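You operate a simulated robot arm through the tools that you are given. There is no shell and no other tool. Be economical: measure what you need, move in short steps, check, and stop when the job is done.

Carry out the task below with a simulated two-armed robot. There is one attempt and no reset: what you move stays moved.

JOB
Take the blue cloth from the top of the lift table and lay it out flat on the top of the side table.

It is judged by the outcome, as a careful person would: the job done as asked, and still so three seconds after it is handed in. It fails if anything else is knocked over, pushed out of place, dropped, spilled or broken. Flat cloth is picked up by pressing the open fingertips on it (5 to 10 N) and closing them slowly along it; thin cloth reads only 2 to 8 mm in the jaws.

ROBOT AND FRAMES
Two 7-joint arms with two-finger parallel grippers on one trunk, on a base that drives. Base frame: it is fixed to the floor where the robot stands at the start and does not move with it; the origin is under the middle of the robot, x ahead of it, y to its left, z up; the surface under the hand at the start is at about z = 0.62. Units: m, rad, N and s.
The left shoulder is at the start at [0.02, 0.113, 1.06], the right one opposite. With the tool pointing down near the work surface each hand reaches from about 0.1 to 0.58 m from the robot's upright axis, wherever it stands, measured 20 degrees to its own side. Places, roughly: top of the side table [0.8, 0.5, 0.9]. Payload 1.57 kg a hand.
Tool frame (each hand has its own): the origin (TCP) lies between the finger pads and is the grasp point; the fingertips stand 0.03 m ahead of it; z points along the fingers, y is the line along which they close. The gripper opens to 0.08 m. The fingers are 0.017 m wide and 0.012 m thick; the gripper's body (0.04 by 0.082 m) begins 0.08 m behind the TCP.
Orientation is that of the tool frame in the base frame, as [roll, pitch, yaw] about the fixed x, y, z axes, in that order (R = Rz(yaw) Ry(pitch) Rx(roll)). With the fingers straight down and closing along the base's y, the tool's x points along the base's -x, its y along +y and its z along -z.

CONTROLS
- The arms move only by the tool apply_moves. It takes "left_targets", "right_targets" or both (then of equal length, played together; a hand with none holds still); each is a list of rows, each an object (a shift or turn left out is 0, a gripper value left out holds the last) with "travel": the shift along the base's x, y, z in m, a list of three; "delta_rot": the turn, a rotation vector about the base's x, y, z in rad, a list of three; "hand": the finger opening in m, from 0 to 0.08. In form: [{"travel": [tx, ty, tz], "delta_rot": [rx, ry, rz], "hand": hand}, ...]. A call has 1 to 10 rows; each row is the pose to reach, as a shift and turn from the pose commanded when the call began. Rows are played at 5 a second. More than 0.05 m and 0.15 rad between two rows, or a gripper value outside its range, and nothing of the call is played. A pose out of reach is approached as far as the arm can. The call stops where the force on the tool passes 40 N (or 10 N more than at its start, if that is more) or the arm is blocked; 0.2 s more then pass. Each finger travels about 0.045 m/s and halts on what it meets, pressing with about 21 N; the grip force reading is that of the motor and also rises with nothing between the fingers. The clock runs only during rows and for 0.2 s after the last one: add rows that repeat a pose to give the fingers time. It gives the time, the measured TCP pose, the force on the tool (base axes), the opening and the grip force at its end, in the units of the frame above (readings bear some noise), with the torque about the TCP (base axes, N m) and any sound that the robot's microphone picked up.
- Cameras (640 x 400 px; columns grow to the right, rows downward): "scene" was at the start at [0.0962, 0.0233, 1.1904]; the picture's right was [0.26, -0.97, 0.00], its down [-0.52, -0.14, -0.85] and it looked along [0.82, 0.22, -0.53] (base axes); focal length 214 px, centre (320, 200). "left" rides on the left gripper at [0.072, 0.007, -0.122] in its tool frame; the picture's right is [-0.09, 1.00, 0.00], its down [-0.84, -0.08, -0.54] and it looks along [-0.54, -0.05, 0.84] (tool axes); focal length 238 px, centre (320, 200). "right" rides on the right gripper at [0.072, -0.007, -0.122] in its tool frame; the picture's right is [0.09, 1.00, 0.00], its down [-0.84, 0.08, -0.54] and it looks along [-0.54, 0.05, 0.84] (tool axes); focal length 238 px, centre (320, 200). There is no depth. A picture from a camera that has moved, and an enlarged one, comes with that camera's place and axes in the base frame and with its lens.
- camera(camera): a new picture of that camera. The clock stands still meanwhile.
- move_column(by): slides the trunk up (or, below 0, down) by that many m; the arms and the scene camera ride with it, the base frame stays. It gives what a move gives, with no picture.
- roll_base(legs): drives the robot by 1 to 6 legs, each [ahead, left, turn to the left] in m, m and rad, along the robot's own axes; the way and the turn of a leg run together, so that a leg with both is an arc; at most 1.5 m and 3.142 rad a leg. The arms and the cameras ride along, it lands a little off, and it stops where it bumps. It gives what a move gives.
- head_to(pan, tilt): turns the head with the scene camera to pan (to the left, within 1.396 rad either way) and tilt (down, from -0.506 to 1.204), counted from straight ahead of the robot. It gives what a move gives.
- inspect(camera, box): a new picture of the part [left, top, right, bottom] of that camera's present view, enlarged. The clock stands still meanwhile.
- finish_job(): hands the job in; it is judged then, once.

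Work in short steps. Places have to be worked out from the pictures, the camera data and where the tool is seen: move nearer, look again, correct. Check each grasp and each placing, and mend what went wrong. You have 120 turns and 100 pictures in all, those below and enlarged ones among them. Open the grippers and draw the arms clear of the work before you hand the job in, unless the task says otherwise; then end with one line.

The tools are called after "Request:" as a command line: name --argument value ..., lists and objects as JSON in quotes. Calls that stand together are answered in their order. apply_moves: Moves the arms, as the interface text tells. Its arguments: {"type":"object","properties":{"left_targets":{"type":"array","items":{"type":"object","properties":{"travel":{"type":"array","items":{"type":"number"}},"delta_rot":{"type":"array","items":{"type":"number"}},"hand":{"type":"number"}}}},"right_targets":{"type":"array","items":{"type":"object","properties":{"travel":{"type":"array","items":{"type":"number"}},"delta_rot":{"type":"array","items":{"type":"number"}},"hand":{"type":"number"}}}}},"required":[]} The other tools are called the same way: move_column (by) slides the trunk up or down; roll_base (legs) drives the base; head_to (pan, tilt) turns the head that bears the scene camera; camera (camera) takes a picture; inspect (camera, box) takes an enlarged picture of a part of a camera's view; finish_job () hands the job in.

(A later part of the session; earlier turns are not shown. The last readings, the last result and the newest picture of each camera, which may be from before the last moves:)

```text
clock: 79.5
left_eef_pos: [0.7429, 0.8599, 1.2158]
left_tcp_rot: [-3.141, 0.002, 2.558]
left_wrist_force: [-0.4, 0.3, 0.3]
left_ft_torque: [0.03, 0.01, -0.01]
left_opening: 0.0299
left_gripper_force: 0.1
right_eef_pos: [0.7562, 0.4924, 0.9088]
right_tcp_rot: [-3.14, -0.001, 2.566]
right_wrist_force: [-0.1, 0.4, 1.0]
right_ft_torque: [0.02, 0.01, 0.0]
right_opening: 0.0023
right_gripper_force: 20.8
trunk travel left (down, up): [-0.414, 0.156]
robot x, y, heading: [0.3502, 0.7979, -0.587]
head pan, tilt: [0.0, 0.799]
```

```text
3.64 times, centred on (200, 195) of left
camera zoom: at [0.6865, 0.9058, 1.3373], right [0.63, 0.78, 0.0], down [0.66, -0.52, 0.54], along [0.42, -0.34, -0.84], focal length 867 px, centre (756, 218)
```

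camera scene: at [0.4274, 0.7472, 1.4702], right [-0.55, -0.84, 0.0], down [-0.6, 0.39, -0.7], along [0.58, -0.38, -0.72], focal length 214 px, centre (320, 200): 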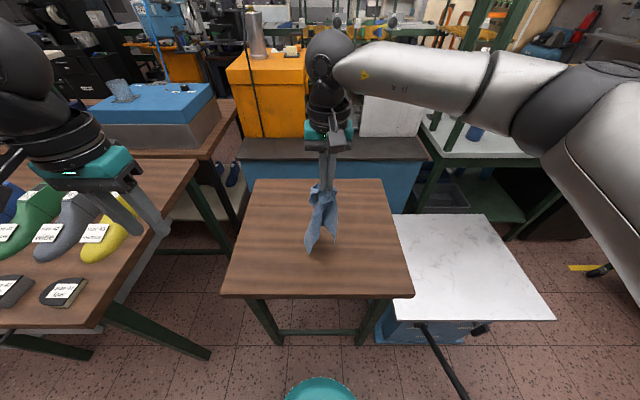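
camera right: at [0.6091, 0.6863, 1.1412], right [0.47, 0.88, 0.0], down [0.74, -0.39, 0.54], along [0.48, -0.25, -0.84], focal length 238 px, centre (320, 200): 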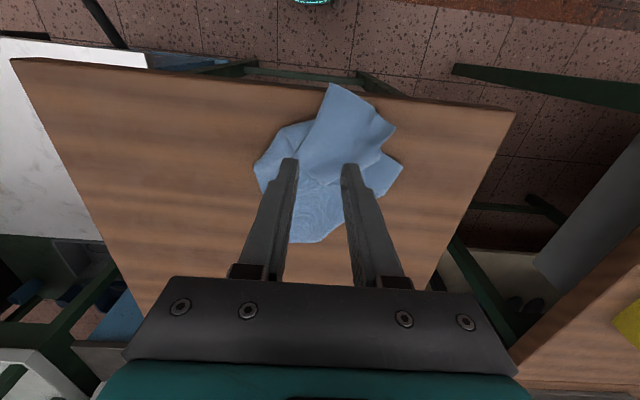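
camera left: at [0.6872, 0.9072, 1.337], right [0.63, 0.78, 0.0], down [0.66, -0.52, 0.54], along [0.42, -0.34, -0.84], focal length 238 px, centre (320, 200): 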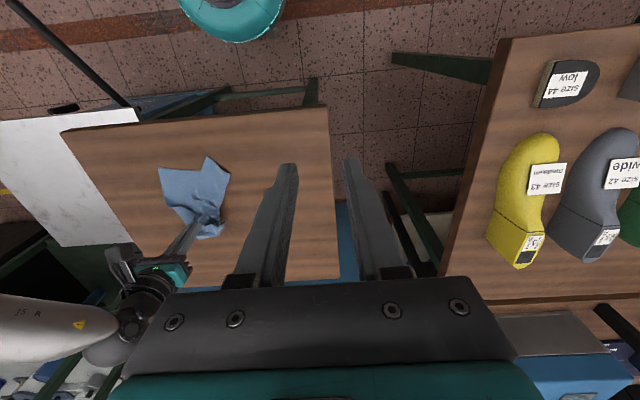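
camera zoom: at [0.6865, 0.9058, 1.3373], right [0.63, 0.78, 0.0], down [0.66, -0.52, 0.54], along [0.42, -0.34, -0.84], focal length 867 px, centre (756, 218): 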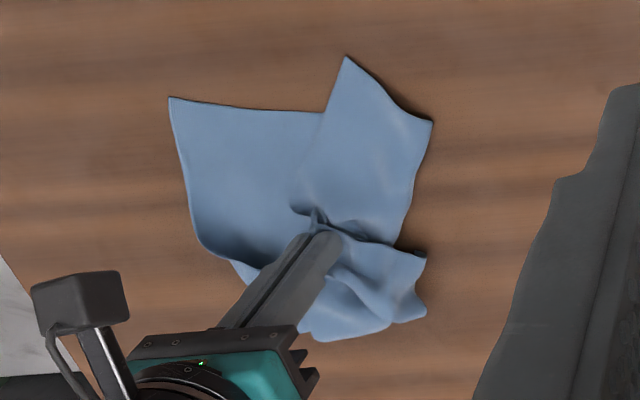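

Now it's clear. Edge A–B runs left from B (0.636,0.496) to a fold at (0.743,0.604), and corner A is folded back on top at (0.686,0.598). I'll release the right hand, move it clear to the right, then flip A out to the left.

Request:
apply_moves --right_targets '[{"hand": 0.015}, {"hand": 0.03}, {"travel": [0, 0, 0.04]}, {"travel": [0, 0, 0.08]}, {"travel": [0, 0, 0.12]}, {"travel": [-0.025, -0.035, 0.14]}, {"travel": [-0.05, -0.07, 0.16]}, {"travel": [-0.075, -0.105, 0.18]}, {"travel": [-0.1, -0.14, 0.2]}]'

Request:
apply_moves --left_targets '[{"travel": [-0.002, -0.04, -0.02], "hand": 0.024}, {"travel": [-0.005, -0.08, -0.04]}, {"travel": [-0.01, -0.12, -0.06]}, {"travel": [-0.015, -0.16, -0.085]}, {"travel": [-0.02, -0.195, -0.115]}, {"travel": [-0.028, -0.225, -0.15]}, {"travel": [-0.034, -0.255, -0.185]}, {"travel": [-0.038, -0.273, -0.225]}, {"travel": [-0.038, -0.273, -0.255]}, {"travel": [-0.038, -0.273, -0.265]}]'

Request:
inspect --camera "left" --box '[190, 90, 410, 290]'

Request:
camera --camera "scene"

```text
clock: 81.5
left_eef_pos: [0.7429, 0.8586, 1.2163]
left_tcp_rot: [3.141, 0.002, 2.559]
left_wrist_force: [-0.7, 0.5, 0.6]
left_ft_torque: [0.04, 0.0, -0.02]
left_opening: 0.0299
left_gripper_force: 0.1
right_eef_pos: [0.6589, 0.3551, 1.1091]
right_tcp_rot: [-3.141, -0.003, 2.567]
right_wrist_force: [0.6, -0.1, 0.8]
right_ft_torque: [0.01, 0.03, -0.01]
right_opening: 0.0299
right_gripper_force: 0.0
trunk travel left (down, up): [-0.414, 0.156]
robot x, y, heading: [0.353, 0.7957, -0.582]
head pan, tilt: [0.0, 0.799]
```

```text
clock: 83.7
left_eef_pos: [0.7044, 0.5861, 0.9499]
left_tcp_rot: [-3.14, 0.002, 2.557]
left_wrist_force: [-0.4, -0.4, -0.1]
left_ft_torque: [0.0, -0.01, 0.02]
left_opening: 0.0242
left_gripper_force: 0.1
right_eef_pos: [0.6611, 0.3547, 1.108]
right_tcp_rot: [3.14, -0.001, 2.564]
right_wrist_force: [0.7, -0.1, -0.3]
right_ft_torque: [0.01, 0.0, -0.02]
right_opening: 0.0299
right_gripper_force: 0.0
trunk travel left (down, up): [-0.414, 0.156]
robot x, y, heading: [0.3473, 0.7974, -0.587]
head pan, tilt: [0.0, 0.799]
```

```text
2.00 times, centred on (300, 190) of left
camera zoom: at [0.6489, 0.6327, 1.0716], right [0.63, 0.78, 0.0], down [0.66, -0.52, 0.54], along [0.42, -0.34, -0.84], focal length 477 px, centre (360, 220)
```

zoom: 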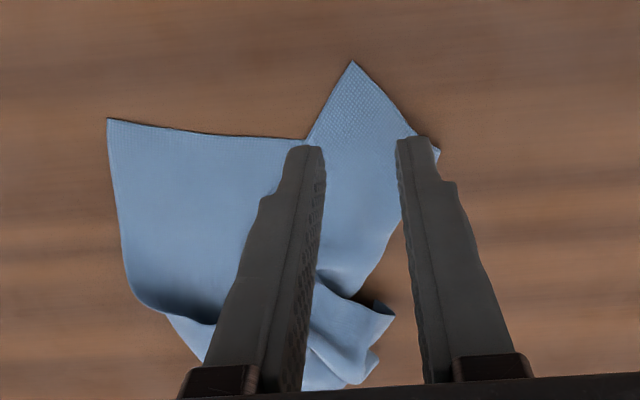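

```text
42 pictures are left
camera scene: at [0.4272, 0.7473, 1.4703], right [-0.55, -0.84, 0.0], down [-0.6, 0.39, -0.7], along [0.58, -0.38, -0.72], focal length 214 px, centre (320, 200)
```

scene: 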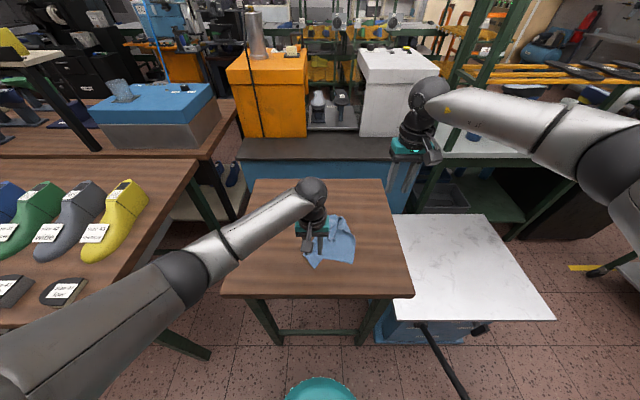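

Aligned over tip A. I'll narrow the opening to 1.6 cm, move 4 mm inward, and descend to contact.

Request:
apply_moves --left_targets '[{"travel": [0.003, -0.002, -0.02], "hand": 0.016}, {"travel": [0.003, -0.002, -0.04]}, {"travel": [0.003, -0.002, -0.05]}, {"travel": [0.003, -0.002, -0.054]}, {"travel": [0.003, -0.002, -0.056]}, {"travel": [0.003, -0.002, -0.0575]}, {"travel": [0.003, -0.002, -0.0575]}]'

```text
clock: 85.3
left_eef_pos: [0.7087, 0.5861, 0.8929]
left_tcp_rot: [-3.139, 0.001, 2.558]
left_wrist_force: [0.5, 0.1, 0.1]
left_ft_torque: [-0.01, 0.0, 0.0]
left_opening: 0.0162
left_gripper_force: 0.0
right_eef_pos: [0.6614, 0.355, 1.1073]
right_tcp_rot: [3.14, -0.001, 2.563]
right_wrist_force: [0.7, 0.3, 0.9]
right_ft_torque: [0.02, 0.0, -0.02]
right_opening: 0.0302
right_gripper_force: 0.0
trunk travel left (down, up): [-0.414, 0.156]
robot x, y, heading: [0.3518, 0.7995, -0.579]
head pan, tilt: [0.0, 0.799]
```

Request:
apply_moves --left_targets '[{"travel": [0, 0, -0.0015]}, {"travel": [0, 0, -0.0025]}, {"travel": [0, 0, -0.0025]}]'

```text
clock: 86.1
left_eef_pos: [0.7071, 0.585, 0.8912]
left_tcp_rot: [-3.14, 0.005, 2.558]
left_wrist_force: [0.3, 1.9, 10.2]
left_ft_torque: [0.05, -0.05, 0.0]
left_opening: 0.0159
left_gripper_force: 0.0
right_eef_pos: [0.6612, 0.3558, 1.1073]
right_tcp_rot: [-3.142, 0.001, 2.565]
right_wrist_force: [0.0, -0.3, 0.3]
right_ft_torque: [0.0, 0.03, 0.03]
right_opening: 0.03
right_gripper_force: 0.0
trunk travel left (down, up): [-0.414, 0.156]
robot x, y, heading: [0.3512, 0.7967, -0.586]
head pan, tilt: [0.0, 0.799]
```

10 N, balanced. Closing slowly.

Request:
apply_moves --left_targets '[{"hand": 0.014}, {"hand": 0.011}, {"hand": 0.008}, {"hand": 0.005}, {"hand": 0.002}, {"hand": 0.0}, {"hand": 0.0}]'

Request:
inspect --camera "left" --box '[190, 90, 410, 290]'

```text
clock: 87.7
left_eef_pos: [0.7064, 0.585, 0.8912]
left_tcp_rot: [-3.139, 0.004, 2.558]
left_wrist_force: [0.0, -1.4, 16.0]
left_ft_torque: [-0.06, -0.01, 0.0]
left_opening: 0.0017
left_gripper_force: 21.1
right_eef_pos: [0.6592, 0.3552, 1.1082]
right_tcp_rot: [-3.141, -0.001, 2.563]
right_wrist_force: [0.4, -0.3, -0.2]
right_ft_torque: [-0.02, 0.04, 0.02]
right_opening: 0.0299
right_gripper_force: 0.0
trunk travel left (down, up): [-0.414, 0.156]
robot x, y, heading: [0.3513, 0.801, -0.58]
head pan, tilt: [0.0, 0.799]
```

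```text
2.00 times, centred on (300, 190) of left
camera zoom: at [0.6509, 0.6314, 1.0124], right [0.63, 0.78, 0.0], down [0.65, -0.52, 0.55], along [0.42, -0.34, -0.84], focal length 477 px, centre (360, 220)
```

zoom: 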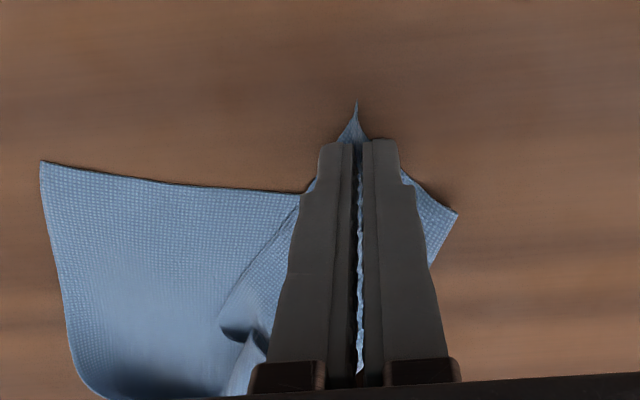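

Gripped A (1.7 mm). I'll lift it 5 cm, carry it left to unfold the flap, and set it down still held.

Request:
apply_moves --left_targets '[{"travel": [0.0, 0.0, 0.03]}, {"travel": [0.012, 0.008, 0.05]}, {"travel": [0.03, 0.02, 0.06]}, {"travel": [0.05, 0.033, 0.06]}, {"travel": [0.07, 0.046, 0.055]}, {"travel": [0.085, 0.058, 0.04]}, {"travel": [0.095, 0.066, 0.02]}, {"travel": [0.095, 0.066, 0.004]}, {"travel": [0.095, 0.066, 0.004]}]'

Request:
inspect --camera "scene" --box '[250, 180, 390, 280]'

Request:
camera --camera "left"

```text
clock: 89.7
left_eef_pos: [0.8034, 0.6528, 0.8952]
left_tcp_rot: [-3.138, 0.002, 2.56]
left_wrist_force: [0.2, -0.3, 0.6]
left_ft_torque: [0.01, 0.0, -0.01]
left_opening: 0.0015
left_gripper_force: 21.2
right_eef_pos: [0.6616, 0.3544, 1.1075]
right_tcp_rot: [-3.141, -0.001, 2.565]
right_wrist_force: [0.4, -0.2, 0.0]
right_ft_torque: [0.03, -0.03, 0.01]
right_opening: 0.0299
right_gripper_force: 0.1
trunk travel left (down, up): [-0.414, 0.156]
robot x, y, heading: [0.3527, 0.7993, -0.584]
head pan, tilt: [0.0, 0.799]
```

```text
4.00 times, centred on (320, 230) of scene
camera zoom: at [0.4273, 0.7475, 1.4703], right [-0.55, -0.84, 0.0], down [-0.6, 0.39, -0.7], along [0.58, -0.38, -0.72], focal length 858 px, centre (320, 80)
```

zoom: 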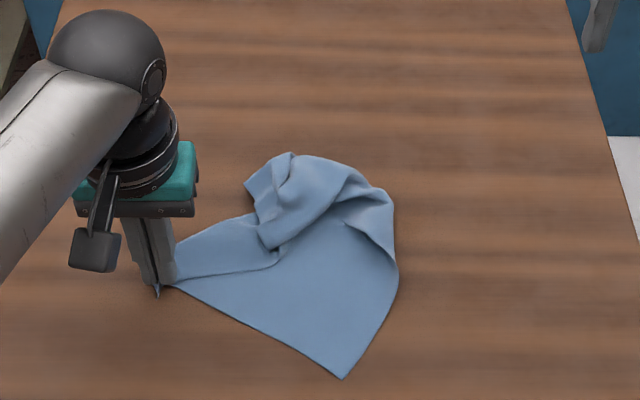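

```text
39 pictures are left
camera left: at [0.7474, 0.6986, 1.0162], right [0.63, 0.78, 0.0], down [0.66, -0.52, 0.54], along [0.42, -0.34, -0.84], focal length 238 px, centre (320, 200)
```

left: 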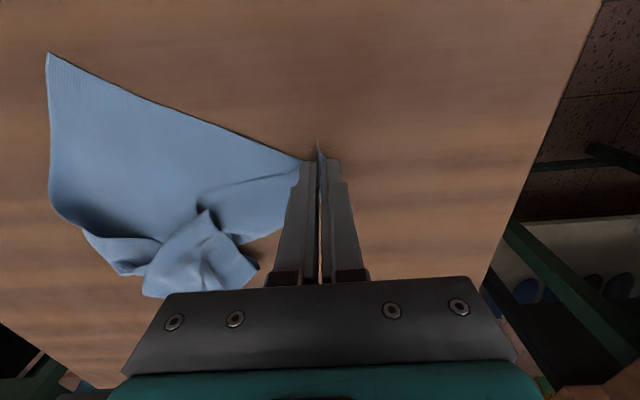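

Edge A–B is now straight and unfolded. B is at about (0.652,0.579). I'll bring the right hand over B while the left keeps holding A.

Request:
apply_moves --right_targets '[{"travel": [0.002, 0.04, -0.01], "hand": 0.02}, {"travel": [0.004, 0.08, -0.03]}, {"travel": [0.007, 0.12, -0.055]}, {"travel": [0.01, 0.155, -0.085]}, {"travel": [0.012, 0.187, -0.115]}, {"travel": [0.014, 0.2165, -0.145]}, {"travel": [0.014, 0.2165, -0.165]}, {"travel": [0.014, 0.2165, -0.165]}]'

Request:
inspect --camera "right" --box '[190, 90, 410, 290]'

```text
clock: 91.5
left_eef_pos: [0.803, 0.6529, 0.8946]
left_tcp_rot: [-3.139, 0.001, 2.558]
left_wrist_force: [0.2, 0.4, 0.0]
left_ft_torque: [0.0, 0.01, 0.0]
left_opening: 0.0016
left_gripper_force: 20.6
right_eef_pos: [0.6714, 0.5696, 0.9439]
right_tcp_rot: [3.14, 0.001, 2.564]
right_wrist_force: [0.9, 0.4, -0.8]
right_ft_torque: [-0.01, 0.02, -0.04]
right_opening: 0.0202
right_gripper_force: 0.0
trunk travel left (down, up): [-0.414, 0.156]
robot x, y, heading: [0.3512, 0.7966, -0.581]
head pan, tilt: [0.0, 0.799]
```

```text
2.00 times, centred on (300, 190) of right
camera zoom: at [0.6059, 0.6031, 1.0656], right [0.47, 0.88, 0.0], down [0.74, -0.39, 0.54], along [0.48, -0.25, -0.84], focal length 477 px, centre (360, 220)
```

zoom: 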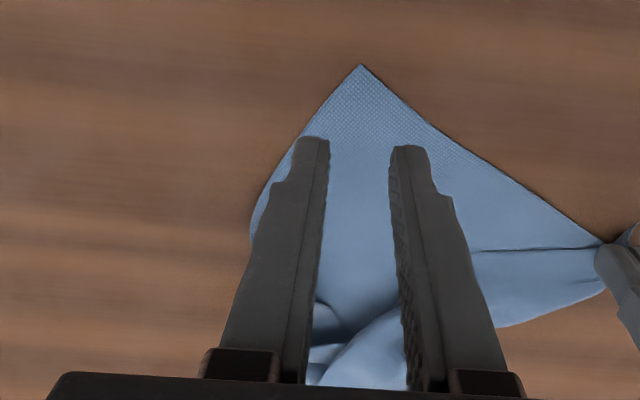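

Nicely centred on B. I'll descend to contact.

Request:
apply_moves --right_targets '[{"travel": [0.004, 0.0, -0.025]}, {"travel": [0.004, 0.0, -0.045]}, {"travel": [0.004, 0.0, -0.05]}, {"travel": [0.004, 0.0, -0.052]}, {"travel": [0.004, 0.0, -0.053]}, {"travel": [0.004, 0.0, -0.053]}]'

```text
clock: 92.9
left_eef_pos: [0.8031, 0.6526, 0.895]
left_tcp_rot: [-3.14, 0.0, 2.559]
left_wrist_force: [0.5, 0.4, 0.2]
left_ft_torque: [0.01, -0.01, 0.02]
left_opening: 0.0015
left_gripper_force: 21.0
right_eef_pos: [0.6766, 0.57, 0.8909]
right_tcp_rot: [3.141, 0.001, 2.565]
right_wrist_force: [-0.7, -0.8, 4.3]
right_ft_torque: [-0.04, 0.0, 0.03]
right_opening: 0.0201
right_gripper_force: 0.0
trunk travel left (down, up): [-0.414, 0.156]
robot x, y, heading: [0.3517, 0.7989, -0.581]
head pan, tilt: [0.0, 0.799]
```

Request:
apply_moves --right_targets '[{"travel": [0, 0, -0.0008]}, {"travel": [0, 0, -0.0008], "hand": 0.017}, {"travel": [0, 0, -0.0008], "hand": 0.014}, {"travel": [0, 0, -0.0008], "hand": 0.011}, {"travel": [0, 0, -0.0008], "hand": 0.008}, {"travel": [0, 0, -0.0008], "hand": 0.005}, {"travel": [0, 0, -0.0008], "hand": 0.002}, {"travel": [0, 0, -0.0008], "hand": 0.0}, {"travel": [0, 0, -0.0008], "hand": 0.0}]'

Request:
inspect --camera "right" --box '[190, 90, 410, 290]'

```text
clock: 94.9
left_eef_pos: [0.8028, 0.6529, 0.8953]
left_tcp_rot: [-3.14, 0.003, 2.559]
left_wrist_force: [0.4, 0.1, 0.4]
left_ft_torque: [0.03, 0.0, 0.01]
left_opening: 0.0019
left_gripper_force: 21.1
right_eef_pos: [0.6745, 0.5709, 0.8902]
right_tcp_rot: [3.142, 0.001, 2.565]
right_wrist_force: [1.3, 0.4, 15.6]
right_ft_torque: [0.04, -0.01, -0.03]
right_opening: 0.0001
right_gripper_force: 21.1
trunk travel left (down, up): [-0.414, 0.156]
robot x, y, heading: [0.3526, 0.7969, -0.58]
head pan, tilt: [0.0, 0.799]
```

```text
2.00 times, centred on (300, 190) of right
camera zoom: at [0.6098, 0.6037, 1.0125], right [0.47, 0.88, 0.0], down [0.74, -0.39, 0.54], along [0.48, -0.25, -0.84], focal length 477 px, centre (360, 220)
```

zoom: 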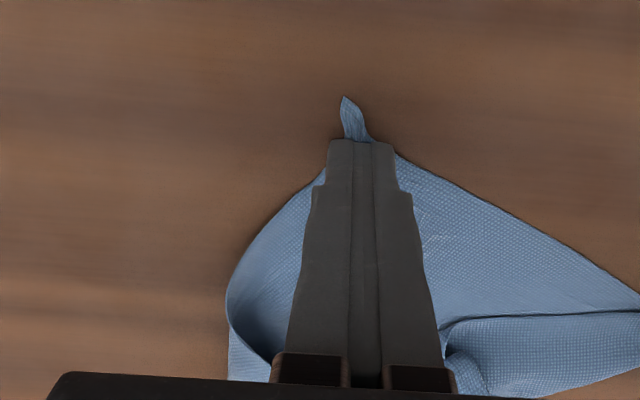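

Right reads 0.1 mm, so it slipped. I'll reopen a little wider, press harder, and close more slowly.

Request:
apply_moves --right_targets '[{"travel": [0, 0, 0.006]}, {"travel": [0.004, -0.002, 0.006], "hand": 0.022}, {"travel": [0.004, -0.002, 0.006]}, {"travel": [0.004, -0.002, 0.003]}, {"travel": [0.004, -0.002, 0.001]}, {"travel": [0.004, -0.002, 0.0]}, {"travel": [0.004, -0.002, 0.0]}]'

Request:
inspect --camera "right" --box '[190, 90, 410, 290]'

```text
clock: 96.5
left_eef_pos: [0.8035, 0.6529, 0.8946]
left_tcp_rot: [-3.14, 0.0, 2.558]
left_wrist_force: [0.4, -0.4, 1.2]
left_ft_torque: [0.0, -0.02, 0.04]
left_opening: 0.0017
left_gripper_force: 21.0
right_eef_pos: [0.6792, 0.5672, 0.8911]
right_tcp_rot: [-3.141, 0.0, 2.565]
right_wrist_force: [-1.4, 0.4, 5.5]
right_ft_torque: [0.01, 0.06, -0.01]
right_opening: 0.0219
right_gripper_force: 0.1
trunk travel left (down, up): [-0.414, 0.156]
robot x, y, heading: [0.3514, 0.7947, -0.586]
head pan, tilt: [0.0, 0.799]
```

```text
2.00 times, centred on (300, 190) of right
camera zoom: at [0.6138, 0.6016, 1.0127], right [0.47, 0.88, 0.0], down [0.74, -0.39, 0.54], along [0.48, -0.25, -0.84], focal length 477 px, centre (360, 220)
```

zoom: 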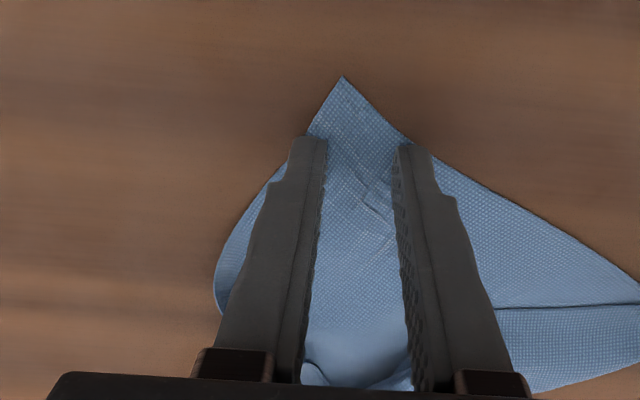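

Request:
apply_moves --right_targets '[{"travel": [0, 0, -0.001], "hand": 0.022}, {"travel": [0, 0, -0.0013], "hand": 0.02}, {"travel": [0, 0, -0.0013], "hand": 0.017}, {"travel": [0, 0, -0.0013], "hand": 0.014}, {"travel": [0, 0, -0.0013], "hand": 0.011}, {"travel": [0, 0, -0.0013], "hand": 0.008}, {"travel": [0, 0, -0.0013], "hand": 0.005}, {"travel": [0, 0, -0.001], "hand": 0.002}, {"travel": [0, 0, -0.001], "hand": 0.0}, {"travel": [0, 0, -0.001], "hand": 0.0}]'

```text
clock: 98.7
left_eef_pos: [0.8023, 0.6535, 0.8957]
left_tcp_rot: [-3.14, 0.003, 2.559]
left_wrist_force: [0.0, 0.4, 1.4]
left_ft_torque: [0.04, -0.02, 0.03]
left_opening: 0.0019
left_gripper_force: 20.6
right_eef_pos: [0.678, 0.5676, 0.8907]
right_tcp_rot: [3.14, -0.001, 2.563]
right_wrist_force: [2.8, 0.1, 21.0]
right_ft_torque: [0.0, -0.08, 0.0]
right_opening: 0.0017
right_gripper_force: 21.5
trunk travel left (down, up): [-0.414, 0.156]
robot x, y, heading: [0.3538, 0.7956, -0.583]
head pan, tilt: [0.0, 0.799]
```

Gripped B too (1.7 mm); both corners of the short edge are held about 0.15 m apart. I'll lift straight up 10 cm first and check.

Request:
apply_moves --left_targets '[{"travel": [0, 0, 0.015]}, {"travel": [0, 0, 0.035]}, {"travel": [-0.003, -0.003, 0.06]}, {"travel": [-0.006, -0.006, 0.09]}, {"travel": [-0.006, -0.006, 0.09]}]' --right_targets '[{"travel": [0, 0, 0.015]}, {"travel": [0, 0, 0.035]}, {"travel": [0, 0, 0.06]}, {"travel": [0, 0, 0.09]}, {"travel": [0, 0, 0.09]}]'

Request:
inspect --camera "scene" --box '[230, 170, 410, 290]'

```text
clock: 99.9
left_eef_pos: [0.7976, 0.6467, 0.984]
left_tcp_rot: [-3.141, 0.002, 2.559]
left_wrist_force: [0.4, 0.7, 0.0]
left_ft_torque: [0.0, 0.02, 0.01]
left_opening: 0.0017
left_gripper_force: 21.0
right_eef_pos: [0.6806, 0.566, 0.9812]
right_tcp_rot: [-3.141, -0.002, 2.564]
right_wrist_force: [0.1, 0.3, -0.2]
right_ft_torque: [0.01, 0.03, 0.02]
right_opening: 0.0015
right_gripper_force: 20.9
trunk travel left (down, up): [-0.414, 0.156]
robot x, y, heading: [0.3506, 0.7914, -0.584]
head pan, tilt: [0.0, 0.799]
```

```text
3.33 times, centred on (320, 230) of scene
camera zoom: at [0.4274, 0.7475, 1.4702], right [-0.55, -0.84, 0.0], down [-0.6, 0.39, -0.7], along [0.58, -0.38, -0.72], focal length 715 px, centre (320, 100)
```

zoom: 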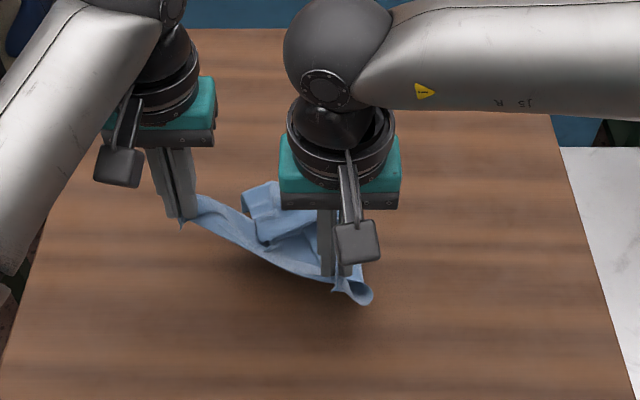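

Both hold. Now raise further while swinging the edge square to me.

Request:
apply_moves --left_targets '[{"travel": [-0.006, -0.003, 0.032], "delta_rot": [0, 0, 0.055]}, {"travel": [-0.012, -0.006, 0.064], "delta_rot": [0, 0, 0.11]}, {"travel": [-0.019, -0.009, 0.096], "delta_rot": [0, 0, 0.165]}, {"travel": [-0.025, -0.0125, 0.128], "delta_rot": [0, 0, 0.22]}, {"travel": [-0.031, -0.016, 0.16], "delta_rot": [0, 0, 0.275]}, {"travel": [-0.038, -0.019, 0.192], "delta_rot": [0, 0, 0.33]}, {"travel": [-0.044, -0.022, 0.225], "delta_rot": [0, 0, 0.385]}, {"travel": [-0.044, -0.022, 0.225], "delta_rot": [0, 0, 0.385]}]' --right_targets '[{"travel": [-0.002, -0.01, 0.032], "delta_rot": [0, 0, 0.055]}, {"travel": [-0.0035, -0.02, 0.064], "delta_rot": [0, 0, 0.11]}, {"travel": [-0.005, -0.03, 0.096], "delta_rot": [0, 0, 0.165]}, {"travel": [-0.007, -0.04, 0.128], "delta_rot": [0, 0, 0.22]}, {"travel": [-0.009, -0.05, 0.16], "delta_rot": [0, 0, 0.275]}, {"travel": [-0.011, -0.06, 0.192], "delta_rot": [0, 0, 0.33]}, {"travel": [-0.0125, -0.0705, 0.225], "delta_rot": [0, 0, 0.385]}, {"travel": [-0.0125, -0.0705, 0.225], "delta_rot": [0, 0, 0.385]}]'

Request:
camera --camera "scene"

```text
clock: 101.7
left_eef_pos: [0.7497, 0.6238, 1.2093]
left_tcp_rot: [-3.14, 0.001, 2.946]
left_wrist_force: [-0.4, -0.2, 0.1]
left_ft_torque: [-0.02, 0.01, 0.0]
left_opening: 0.0015
left_gripper_force: 21.1
right_eef_pos: [0.6638, 0.4965, 1.2044]
right_tcp_rot: [3.142, -0.003, 2.949]
right_wrist_force: [0.7, 0.5, 0.7]
right_ft_torque: [-0.01, 0.0, 0.01]
right_opening: 0.0018
right_gripper_force: 20.5
trunk travel left (down, up): [-0.414, 0.156]
robot x, y, heading: [0.3498, 0.7957, -0.58]
head pan, tilt: [0.0, 0.799]
```

```text
34 pictures are left
camera scene: at [0.4276, 0.7474, 1.4702], right [-0.55, -0.84, 0.0], down [-0.6, 0.39, -0.7], along [0.58, -0.38, -0.72], focal length 214 px, centre (320, 200)
```

scene: 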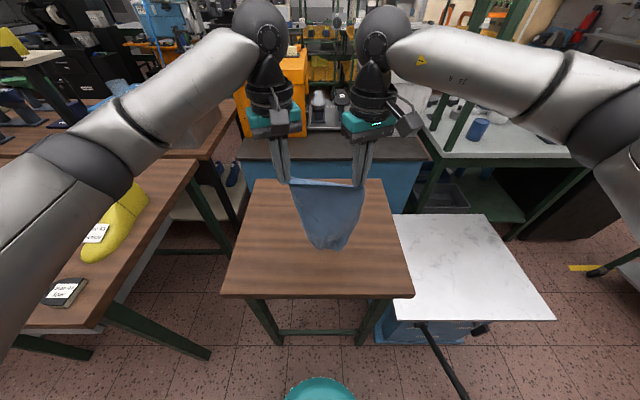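

Request:
inspect --camera "scene" --box '[270, 160, 390, 260]'

Request:
camera --camera "right"

```text
4.00 times, centred on (330, 210) of scene
camera zoom: at [0.4276, 0.7474, 1.4702], right [-0.55, -0.84, 0.0], down [-0.6, 0.39, -0.7], along [0.58, -0.38, -0.72], focal length 858 px, centre (280, 160)
```

zoom: 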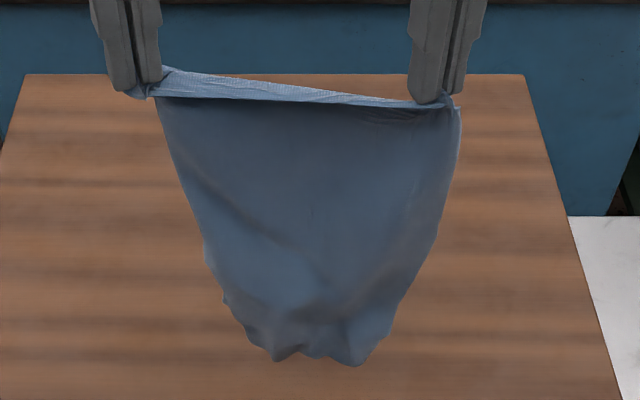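

```text
32 pictures are left
camera right: at [0.5916, 0.5035, 1.3254], right [0.1, 1.0, 0.0], down [0.84, -0.08, 0.54], along [0.54, -0.05, -0.84], focal length 238 px, centre (320, 200)
```

right: 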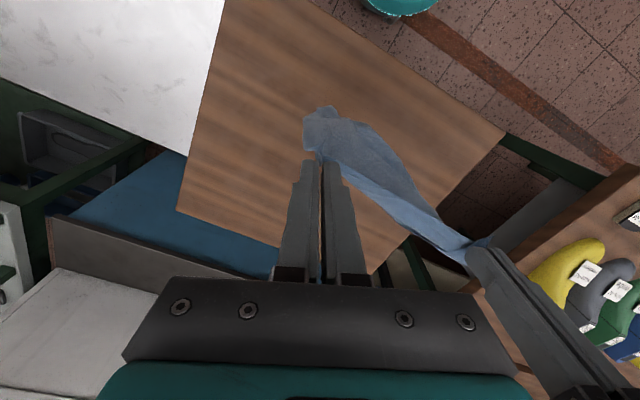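

Excellent, it hangs almost fully open from the A–B edge, with the hem a few cm above the table. I'll drive 7 cm closer so I can lay it further onto the table.

Request:
roll_base --legs '[[0.07, 0, 0]]'

Request:
apply_moves --left_targets '[{"travel": [0.029, -0.019, 0.01]}, {"travel": [0.058, -0.038, 0.01]}, {"travel": [0.083, -0.055, 0.01]}, {"travel": [0.1, -0.066, 0.01]}, {"travel": [0.1, -0.066, 0.01]}]' --right_targets '[{"travel": [0.029, -0.019, 0.01]}, {"travel": [0.058, -0.038, 0.01]}, {"travel": [0.083, -0.055, 0.01]}, {"travel": [0.1, -0.066, 0.01]}, {"travel": [0.1, -0.066, 0.01]}]'

Request:
camera --camera "scene"

```text
clock: 102.8
left_eef_pos: [0.811, 0.5837, 1.2097]
left_tcp_rot: [-3.141, 0.0, 2.944]
left_wrist_force: [0.7, -0.5, 0.8]
left_ft_torque: [0.06, 0.04, -0.05]
left_opening: 0.0018
left_gripper_force: 21.2
right_eef_pos: [0.7239, 0.4563, 1.2031]
right_tcp_rot: [3.142, -0.001, 2.949]
right_wrist_force: [0.9, -0.2, 0.0]
right_ft_torque: [0.04, 0.0, -0.01]
right_opening: 0.0014
right_gripper_force: 21.5
trunk travel left (down, up): [-0.414, 0.156]
robot x, y, heading: [0.4114, 0.7602, -0.58]
head pan, tilt: [0.0, 0.799]
```

```text
clock: 104.0
left_eef_pos: [0.9105, 0.5173, 1.2196]
left_tcp_rot: [-3.141, 0.003, 2.942]
left_wrist_force: [-0.5, 0.2, -0.3]
left_ft_torque: [-0.04, -0.01, -0.01]
left_opening: 0.0016
left_gripper_force: 21.0
right_eef_pos: [0.8237, 0.3929, 1.2131]
right_tcp_rot: [3.142, 0.0, 2.95]
right_wrist_force: [-0.3, -0.4, 0.0]
right_ft_torque: [0.0, 0.0, -0.03]
right_opening: 0.0017
right_gripper_force: 20.5
trunk travel left (down, up): [-0.414, 0.156]
robot x, y, heading: [0.4116, 0.7574, -0.583]
head pan, tilt: [0.0, 0.799]
```

```text
31 pictures are left
camera scene: at [0.4863, 0.7087, 1.4703], right [-0.55, -0.84, 0.0], down [-0.6, 0.39, -0.7], along [0.58, -0.38, -0.72], focal length 214 px, centre (320, 200)
```

scene: 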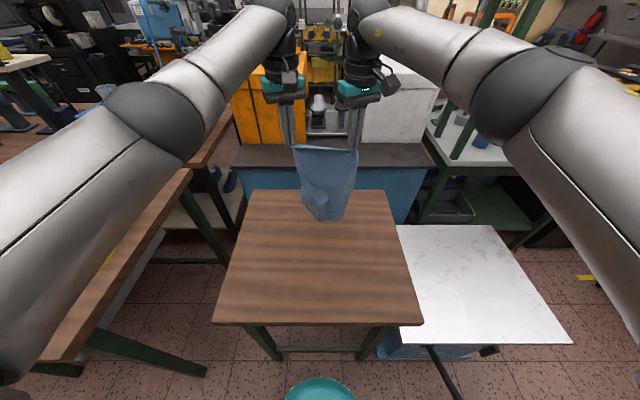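

Hands are at 0.55 m; the table spans 0.24–0.73 m ahead of me. Now I lay it: touch the hem down and pull back toward me while lowering.

Request:
apply_moves --left_targets '[{"travel": [0.017, -0.011, -0.02]}, {"travel": [0.017, -0.011, -0.05]}, {"travel": [0, 0, -0.065]}, {"travel": [-0.025, 0.0165, -0.085]}, {"travel": [-0.05, 0.033, -0.105]}, {"travel": [-0.079, 0.052, -0.13]}, {"travel": [-0.108, 0.072, -0.158]}, {"travel": [-0.133, 0.088, -0.193]}, {"travel": [-0.154, 0.102, -0.23]}, {"travel": [-0.171, 0.113, -0.265]}]' --right_targets '[{"travel": [0.017, -0.011, -0.02]}, {"travel": [0.017, -0.011, -0.05]}, {"travel": [0, 0, -0.065]}, {"travel": [-0.025, 0.0165, -0.085]}, {"travel": [-0.05, 0.033, -0.105]}, {"travel": [-0.079, 0.052, -0.13]}, {"travel": [-0.108, 0.072, -0.158]}, {"travel": [-0.133, 0.088, -0.193]}, {"travel": [-0.154, 0.102, -0.23]}, {"travel": [-0.171, 0.113, -0.265]}]'

Request:
inspect --camera "scene" --box '[210, 170, 430, 330]'

```text
clock: 106.2
left_eef_pos: [0.7406, 0.6327, 0.9546]
left_tcp_rot: [-3.141, 0.003, 2.944]
left_wrist_force: [0.1, -0.7, 0.2]
left_ft_torque: [-0.02, 0.0, -0.03]
left_opening: 0.0015
left_gripper_force: 21.1
right_eef_pos: [0.6537, 0.5031, 0.9466]
right_tcp_rot: [3.142, 0.0, 2.949]
right_wrist_force: [0.6, 0.2, 0.5]
right_ft_torque: [0.03, -0.03, 0.03]
right_opening: 0.0015
right_gripper_force: 20.6
right hand out of reach, approached as far as the arm can: row 1, 2
trunk travel left (down, up): [-0.414, 0.156]
robot x, y, heading: [0.4105, 0.7564, -0.581]
head pan, tilt: [0.0, 0.799]
```

```text
2.50 times, centred on (320, 250) of scene
camera zoom: at [0.4859, 0.7087, 1.4703], right [-0.55, -0.84, 0.0], down [-0.6, 0.39, -0.7], along [0.58, -0.38, -0.72], focal length 536 px, centre (320, 75)
```

zoom: 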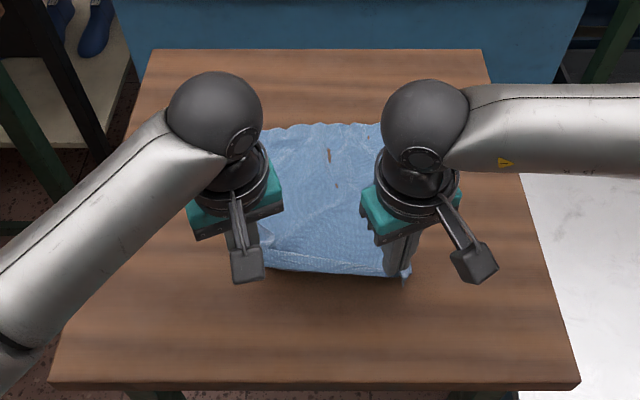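

It's laid out nearly flat. I'll finish the pull gently and lower the held corners to the table.

Request:
apply_moves --left_targets '[{"travel": [-0.01, 0.007, -0.015]}, {"travel": [-0.018, 0.012, -0.03]}, {"travel": [-0.025, 0.0165, -0.045]}, {"travel": [-0.03, 0.02, -0.056]}, {"travel": [-0.033, 0.022, -0.059]}, {"travel": [-0.033, 0.022, -0.059]}]' --right_targets '[{"travel": [-0.01, 0.007, -0.013]}, {"travel": [-0.018, 0.012, -0.026]}, {"travel": [-0.025, 0.0165, -0.038]}, {"travel": [-0.03, 0.02, -0.047]}, {"travel": [-0.033, 0.022, -0.051]}, {"travel": [-0.033, 0.022, -0.051]}]'

Request:
inspect --camera "scene" --box '[210, 170, 430, 330]'

Request:
camera --camera "left"

```text
clock: 107.5
left_eef_pos: [0.7077, 0.6531, 0.8956]
left_tcp_rot: [-3.14, 0.002, 2.945]
left_wrist_force: [-0.5, -0.3, -0.3]
left_ft_torque: [0.01, 0.04, 0.01]
left_opening: 0.0019
left_gripper_force: 21.3
right_eef_pos: [0.6205, 0.5264, 0.8991]
right_tcp_rot: [-3.142, -0.001, 2.949]
right_wrist_force: [0.0, 0.6, 0.4]
right_ft_torque: [0.03, 0.0, -0.01]
right_opening: 0.0017
right_gripper_force: 20.9
trunk travel left (down, up): [-0.414, 0.156]
robot x, y, heading: [0.4073, 0.7564, -0.584]
head pan, tilt: [0.0, 0.799]
```

```text
2.50 times, centred on (320, 250) of scene
camera zoom: at [0.4866, 0.7086, 1.4703], right [-0.55, -0.84, 0.0], down [-0.6, 0.39, -0.7], along [0.58, -0.38, -0.72], focal length 536 px, centre (320, 75)
```

zoom: 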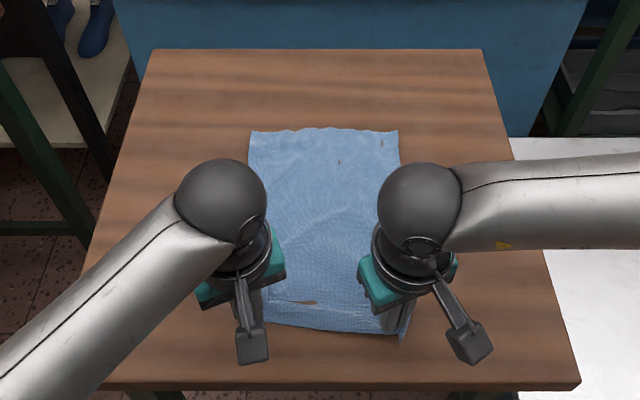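

```text
28 pictures are left
camera left: at [0.6395, 0.6741, 1.0178], right [0.29, 0.96, 0.0], down [0.8, -0.24, 0.54], along [0.52, -0.16, -0.84], focal length 238 px, centre (320, 200)
```

left: 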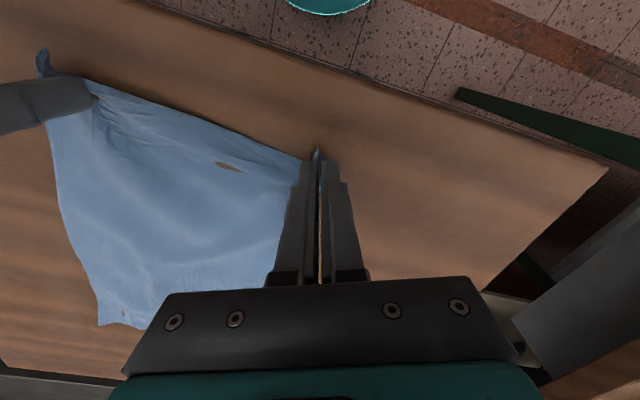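

The cloth lies flat and square. I'll lower both fingertips to touch, then open slowly so that the bunched corners spread out.

Request:
apply_moves --left_targets '[{"travel": [0, 0, -0.002]}, {"travel": [0, 0, -0.004]}, {"travel": [0, 0, -0.004]}]' --right_targets '[{"travel": [0, 0, -0.003]}, {"travel": [0, 0, -0.007]}, {"travel": [0, 0, -0.007]}]'

```text
clock: 108.3
left_eef_pos: [0.7069, 0.6538, 0.8935]
left_tcp_rot: [-3.139, 0.001, 2.945]
left_wrist_force: [-0.2, -0.4, 0.8]
left_ft_torque: [-0.05, 0.02, -0.01]
left_opening: 0.0016
left_gripper_force: 20.3
right_eef_pos: [0.6206, 0.5265, 0.8918]
right_tcp_rot: [3.14, 0.003, 2.951]
right_wrist_force: [-2.0, -1.0, 11.2]
right_ft_torque: [0.0, 0.03, -0.02]
right_opening: 0.0014
right_gripper_force: 20.7
trunk travel left (down, up): [-0.414, 0.156]
robot x, y, heading: [0.4081, 0.7611, -0.583]
head pan, tilt: [0.0, 0.799]
```

Request:
apply_moves --left_targets '[{"travel": [0, 0, -0.0015]}, {"travel": [0, 0, -0.002], "hand": 0.005}, {"travel": [0, 0, -0.002], "hand": 0.01}, {"travel": [0, 0, -0.002], "hand": 0.015}, {"travel": [0, 0, -0.002], "hand": 0.02}, {"travel": [0, 0, -0.002], "hand": 0.025}, {"travel": [0, 0, -0.002], "hand": 0.025}]' --right_targets '[{"travel": [0, 0, 0]}, {"hand": 0.005}, {"hand": 0.01}, {"hand": 0.015}, {"hand": 0.02}, {"hand": 0.025}, {"hand": 0.025}]'

Request:
apply_moves --left_targets '[{"travel": [0, 0, 0.04]}, {"travel": [0, 0, 0.08]}, {"travel": [0, 0, 0.12]}, {"travel": [0.015, 0.025, 0.15]}, {"travel": [0.035, 0.055, 0.18]}, {"travel": [0.055, 0.085, 0.21]}, {"travel": [0.075, 0.115, 0.24]}]' --right_targets '[{"travel": [0, 0, 0.04]}, {"travel": [0, 0, 0.08]}, {"travel": [0, 0, 0.12]}, {"travel": [-0.015, -0.025, 0.15]}, {"travel": [-0.035, -0.055, 0.18]}, {"travel": [-0.055, -0.085, 0.21]}, {"travel": [-0.075, -0.115, 0.24]}]'

Request:
inspect --camera "scene" --box '[210, 170, 430, 330]'

Request:
camera --camera "scene"

```text
clock: 110.0
left_eef_pos: [0.7073, 0.6541, 0.8921]
left_tcp_rot: [-3.139, 0.004, 2.946]
left_wrist_force: [2.6, 7.6, 31.6]
left_ft_torque: [-0.23, -0.13, 0.02]
left_opening: 0.0184
left_gripper_force: 0.0
right_eef_pos: [0.6183, 0.5278, 0.8918]
right_tcp_rot: [3.141, -0.001, 2.952]
right_wrist_force: [-0.3, 1.0, 8.8]
right_ft_torque: [0.04, 0.03, 0.02]
right_opening: 0.0231
right_gripper_force: 0.0
trunk travel left (down, up): [-0.414, 0.156]
robot x, y, heading: [0.4137, 0.7554, -0.579]
head pan, tilt: [0.0, 0.799]
```

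```text
clock: 111.5
left_eef_pos: [0.7825, 0.7703, 1.1281]
left_tcp_rot: [-3.139, 0.002, 2.943]
left_wrist_force: [0.0, 0.2, 0.4]
left_ft_torque: [0.01, -0.03, 0.01]
left_opening: 0.0251
left_gripper_force: 0.1
right_eef_pos: [0.5463, 0.4122, 1.1299]
right_tcp_rot: [-3.141, -0.002, 2.954]
right_wrist_force: [0.2, 1.1, -0.1]
right_ft_torque: [0.01, 0.0, -0.04]
right_opening: 0.025
right_gripper_force: 0.1
trunk travel left (down, up): [-0.414, 0.156]
robot x, y, heading: [0.4104, 0.7561, -0.581]
head pan, tilt: [0.0, 0.799]
```

```text
2.50 times, centred on (320, 250) of scene
camera zoom: at [0.4858, 0.7093, 1.4703], right [-0.55, -0.84, 0.0], down [-0.6, 0.39, -0.7], along [0.58, -0.38, -0.72], focal length 536 px, centre (320, 75)
```

zoom: 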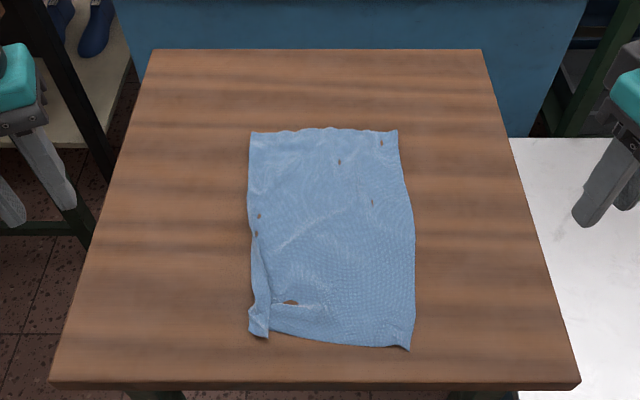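

```text
26 pictures are left
camera scene: at [0.4858, 0.7093, 1.4703], right [-0.55, -0.84, 0.0], down [-0.6, 0.39, -0.7], along [0.58, -0.38, -0.72], focal length 214 px, centre (320, 200)
```

scene: 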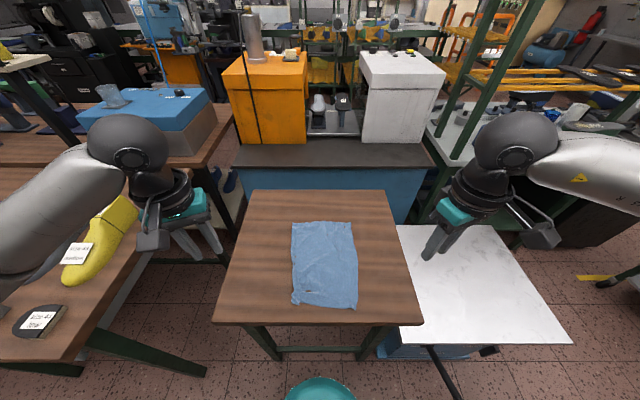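

The cloth is flat except for a small fold at the near-left corner. I'll look closer.

Request:
inspect --camera "scene" --box '[285, 260, 335, 312]'

Request:
camera --camera "left"

```text
7.69 times, centred on (310, 286) of scene
camera zoom: at [0.4858, 0.7093, 1.4703], right [-0.55, -0.84, 0.0], down [-0.6, 0.39, -0.7], along [0.58, -0.38, -0.72], focal length 1650 px, centre (397, -462)
```

zoom: 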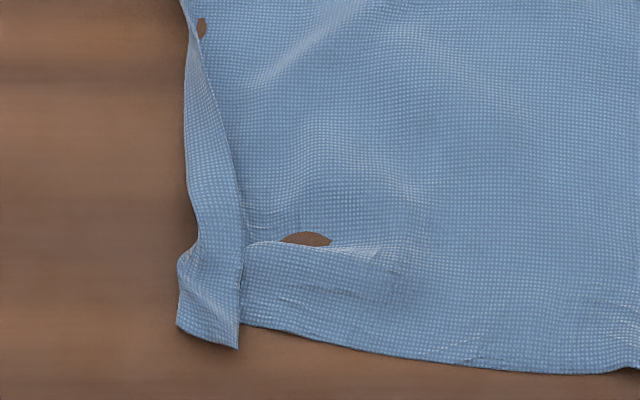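

```text
24 pictures are left
camera left: at [0.7134, 0.7913, 1.2491], right [0.29, 0.96, 0.0], down [0.8, -0.24, 0.54], along [0.52, -0.16, -0.84], focal length 238 px, centre (320, 200)
```

left: 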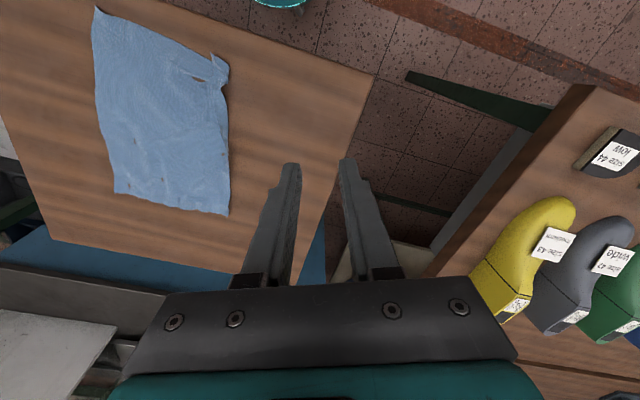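

A 2 cm strip along the near-left edge is folded over on top. I'll use the closed left fingertips with a light press on the strip and wipe it outward to the left to unfold it.

Request:
apply_moves --left_targets '[{"travel": [-0.015, -0.02, -0.03], "hand": 0.0}, {"travel": [-0.03, -0.04, -0.06]}, {"travel": [-0.047, -0.06, -0.09]}, {"travel": [-0.062, -0.08, -0.12]}, {"travel": [-0.078, -0.1, -0.15]}, {"travel": [-0.0925, -0.121, -0.185]}, {"travel": [-0.0925, -0.121, -0.215]}, {"travel": [-0.0925, -0.121, -0.225]}, {"travel": [-0.0925, -0.121, -0.225]}]'

Request:
inspect --camera "left" --box '[210, 90, 430, 290]'

```text
clock: 113.5
left_eef_pos: [0.69, 0.6452, 0.9047]
left_tcp_rot: [-3.138, 0.003, 2.945]
left_wrist_force: [-0.1, -0.1, -0.5]
left_ft_torque: [0.01, -0.01, -0.03]
left_opening: 0.0
left_gripper_force: 21.1
right_eef_pos: [0.5464, 0.4114, 1.1301]
right_tcp_rot: [-3.141, 0.0, 2.948]
right_wrist_force: [-0.1, -0.2, -1.2]
right_ft_torque: [-0.03, -0.01, -0.01]
right_opening: 0.0252
right_gripper_force: 0.0
trunk travel left (down, up): [-0.414, 0.156]
robot x, y, heading: [0.4109, 0.7622, -0.579]
head pan, tilt: [0.0, 0.799]
```

```text
2.00 times, centred on (320, 190) of left
camera zoom: at [0.6209, 0.6669, 1.026], right [0.29, 0.96, 0.0], down [0.8, -0.24, 0.54], along [0.52, -0.16, -0.84], focal length 477 px, centre (320, 220)
```

zoom: 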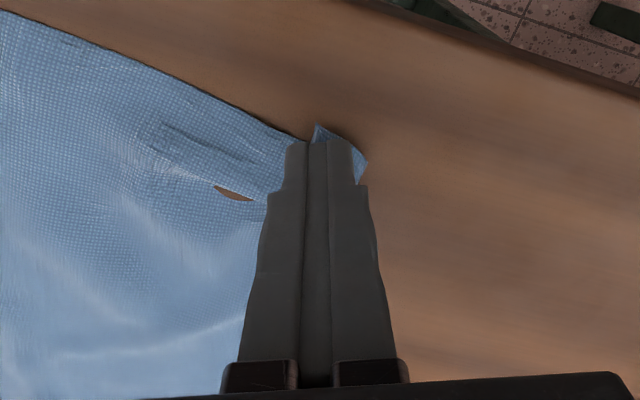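

I'll shift 1 cm so the tips sit on the strip only, then lower to a light touch.

Request:
apply_moves --left_targets '[{"travel": [0.005, 0.009, -0.005]}, {"travel": [0.005, 0.009, -0.009]}, {"travel": [0.005, 0.009, -0.011]}, {"travel": [0.005, 0.009, -0.012]}, {"travel": [0.005, 0.009, -0.012]}]'

```text
clock: 114.8
left_eef_pos: [0.6945, 0.6578, 0.8936]
left_tcp_rot: [-3.14, 0.002, 2.946]
left_wrist_force: [0.1, 0.0, -0.6]
left_ft_torque: [-0.01, 0.0, 0.01]
left_opening: 0.0
left_gripper_force: 21.0
right_eef_pos: [0.5454, 0.4105, 1.1297]
right_tcp_rot: [3.141, -0.001, 2.95]
right_wrist_force: [0.5, -1.0, 0.9]
right_ft_torque: [-0.05, 0.02, 0.01]
right_opening: 0.0249
right_gripper_force: 0.0
trunk travel left (down, up): [-0.414, 0.156]
robot x, y, heading: [0.4112, 0.757, -0.578]
head pan, tilt: [0.0, 0.799]
```

Request:
apply_moves --left_targets '[{"travel": [0, 0, -0.001]}, {"travel": [0, 0, -0.0018]}, {"travel": [0, 0, -0.0018]}]'

```text
clock: 115.5
left_eef_pos: [0.6942, 0.656, 0.8909]
left_tcp_rot: [-3.138, 0.003, 2.943]
left_wrist_force: [-0.4, 2.7, 15.4]
left_ft_torque: [0.02, -0.09, 0.01]
left_opening: 0.0
left_gripper_force: 21.1
right_eef_pos: [0.5461, 0.4117, 1.1302]
right_tcp_rot: [-3.14, 0.0, 2.95]
right_wrist_force: [-1.0, -1.1, 0.4]
right_ft_torque: [-0.01, 0.03, -0.01]
right_opening: 0.0249
right_gripper_force: 0.1
trunk travel left (down, up): [-0.414, 0.156]
robot x, y, heading: [0.412, 0.7629, -0.583]
head pan, tilt: [0.0, 0.799]
```

Request:
apply_moves --left_targets '[{"travel": [0, 0, 0.0008]}, {"travel": [0.005, 0.0075, 0.0008]}, {"travel": [0.01, 0.015, 0.0008]}, {"travel": [0.015, 0.0225, 0.0008]}, {"travel": [0.02, 0.03, 0.0008]}, {"travel": [0.025, 0.0375, 0.0008]}, {"travel": [0.025, 0.0375, 0.02]}, {"travel": [0.03, 0.045, 0.05]}, {"travel": [0.04, 0.06, 0.09]}, {"travel": [0.055, 0.085, 0.12]}]'

Request:
inspect --camera "scene" --box '[265, 210, 385, 320]'

```text
clock: 117.8
left_eef_pos: [0.7484, 0.7431, 1.0132]
left_tcp_rot: [-3.14, -0.003, 2.944]
left_wrist_force: [0.2, 0.2, 0.1]
left_ft_torque: [-0.01, 0.02, 0.0]
left_opening: 0.0003
left_gripper_force: 21.2
right_eef_pos: [0.5469, 0.413, 1.1297]
right_tcp_rot: [-3.138, -0.002, 2.947]
right_wrist_force: [-0.6, -0.2, 0.6]
right_ft_torque: [-0.02, 0.0, -0.02]
right_opening: 0.0252
right_gripper_force: 0.0
trunk travel left (down, up): [-0.414, 0.156]
robot x, y, heading: [0.4075, 0.7587, -0.581]
head pan, tilt: [0.0, 0.799]
```

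```text
3.64 times, centred on (325, 265) of scene
camera zoom: at [0.4871, 0.7098, 1.4703], right [-0.55, -0.84, 0.0], down [-0.6, 0.39, -0.7], along [0.58, -0.38, -0.72], focal length 780 px, centre (302, -36)
```

zoom: 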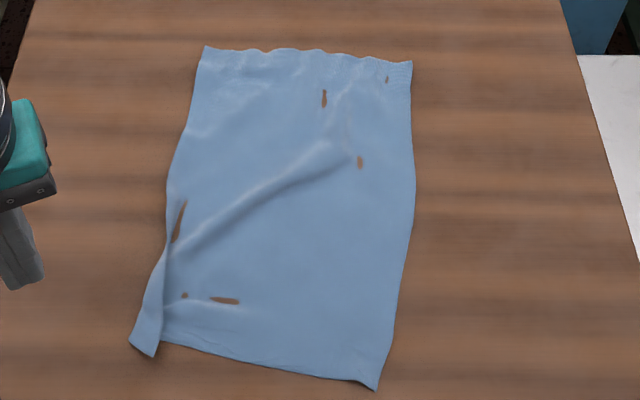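

The corner moved out but dragged a diagonal wrinkle, and the strip is still folded. Let me look closer at it.

Request:
inspect --camera "scene" --box '[270, 265, 325, 315]'

Request:
inspect --camera "left" --box '[100, 40, 320, 240]'

```text
8.00 times, centred on (298, 290) of scene
camera zoom: at [0.4871, 0.7098, 1.4703], right [-0.55, -0.84, 0.0], down [-0.6, 0.39, -0.7], along [0.58, -0.38, -0.72], focal length 1716 px, centre (500, -520)
```

zoom: 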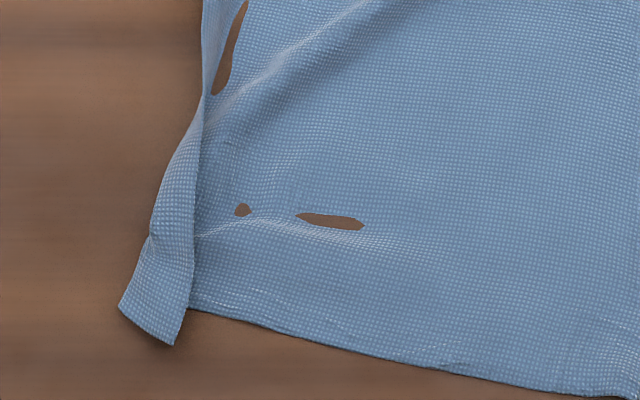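

```text
2.00 times, centred on (210, 140) of left
camera zoom: at [0.6805, 0.7644, 1.1338], right [0.29, 0.96, 0.0], down [0.81, -0.24, 0.54], along [0.52, -0.16, -0.84], focal length 477 px, centre (540, 320)
```

zoom: 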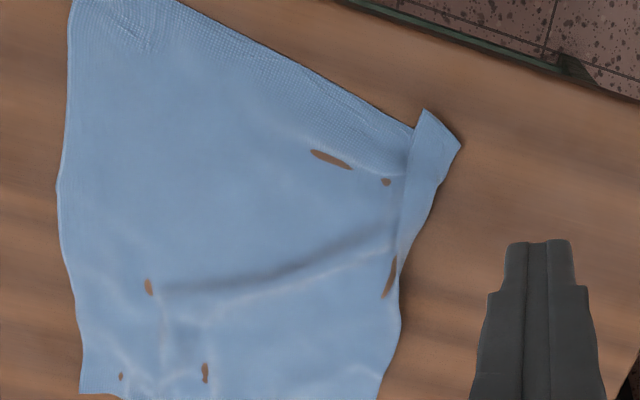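

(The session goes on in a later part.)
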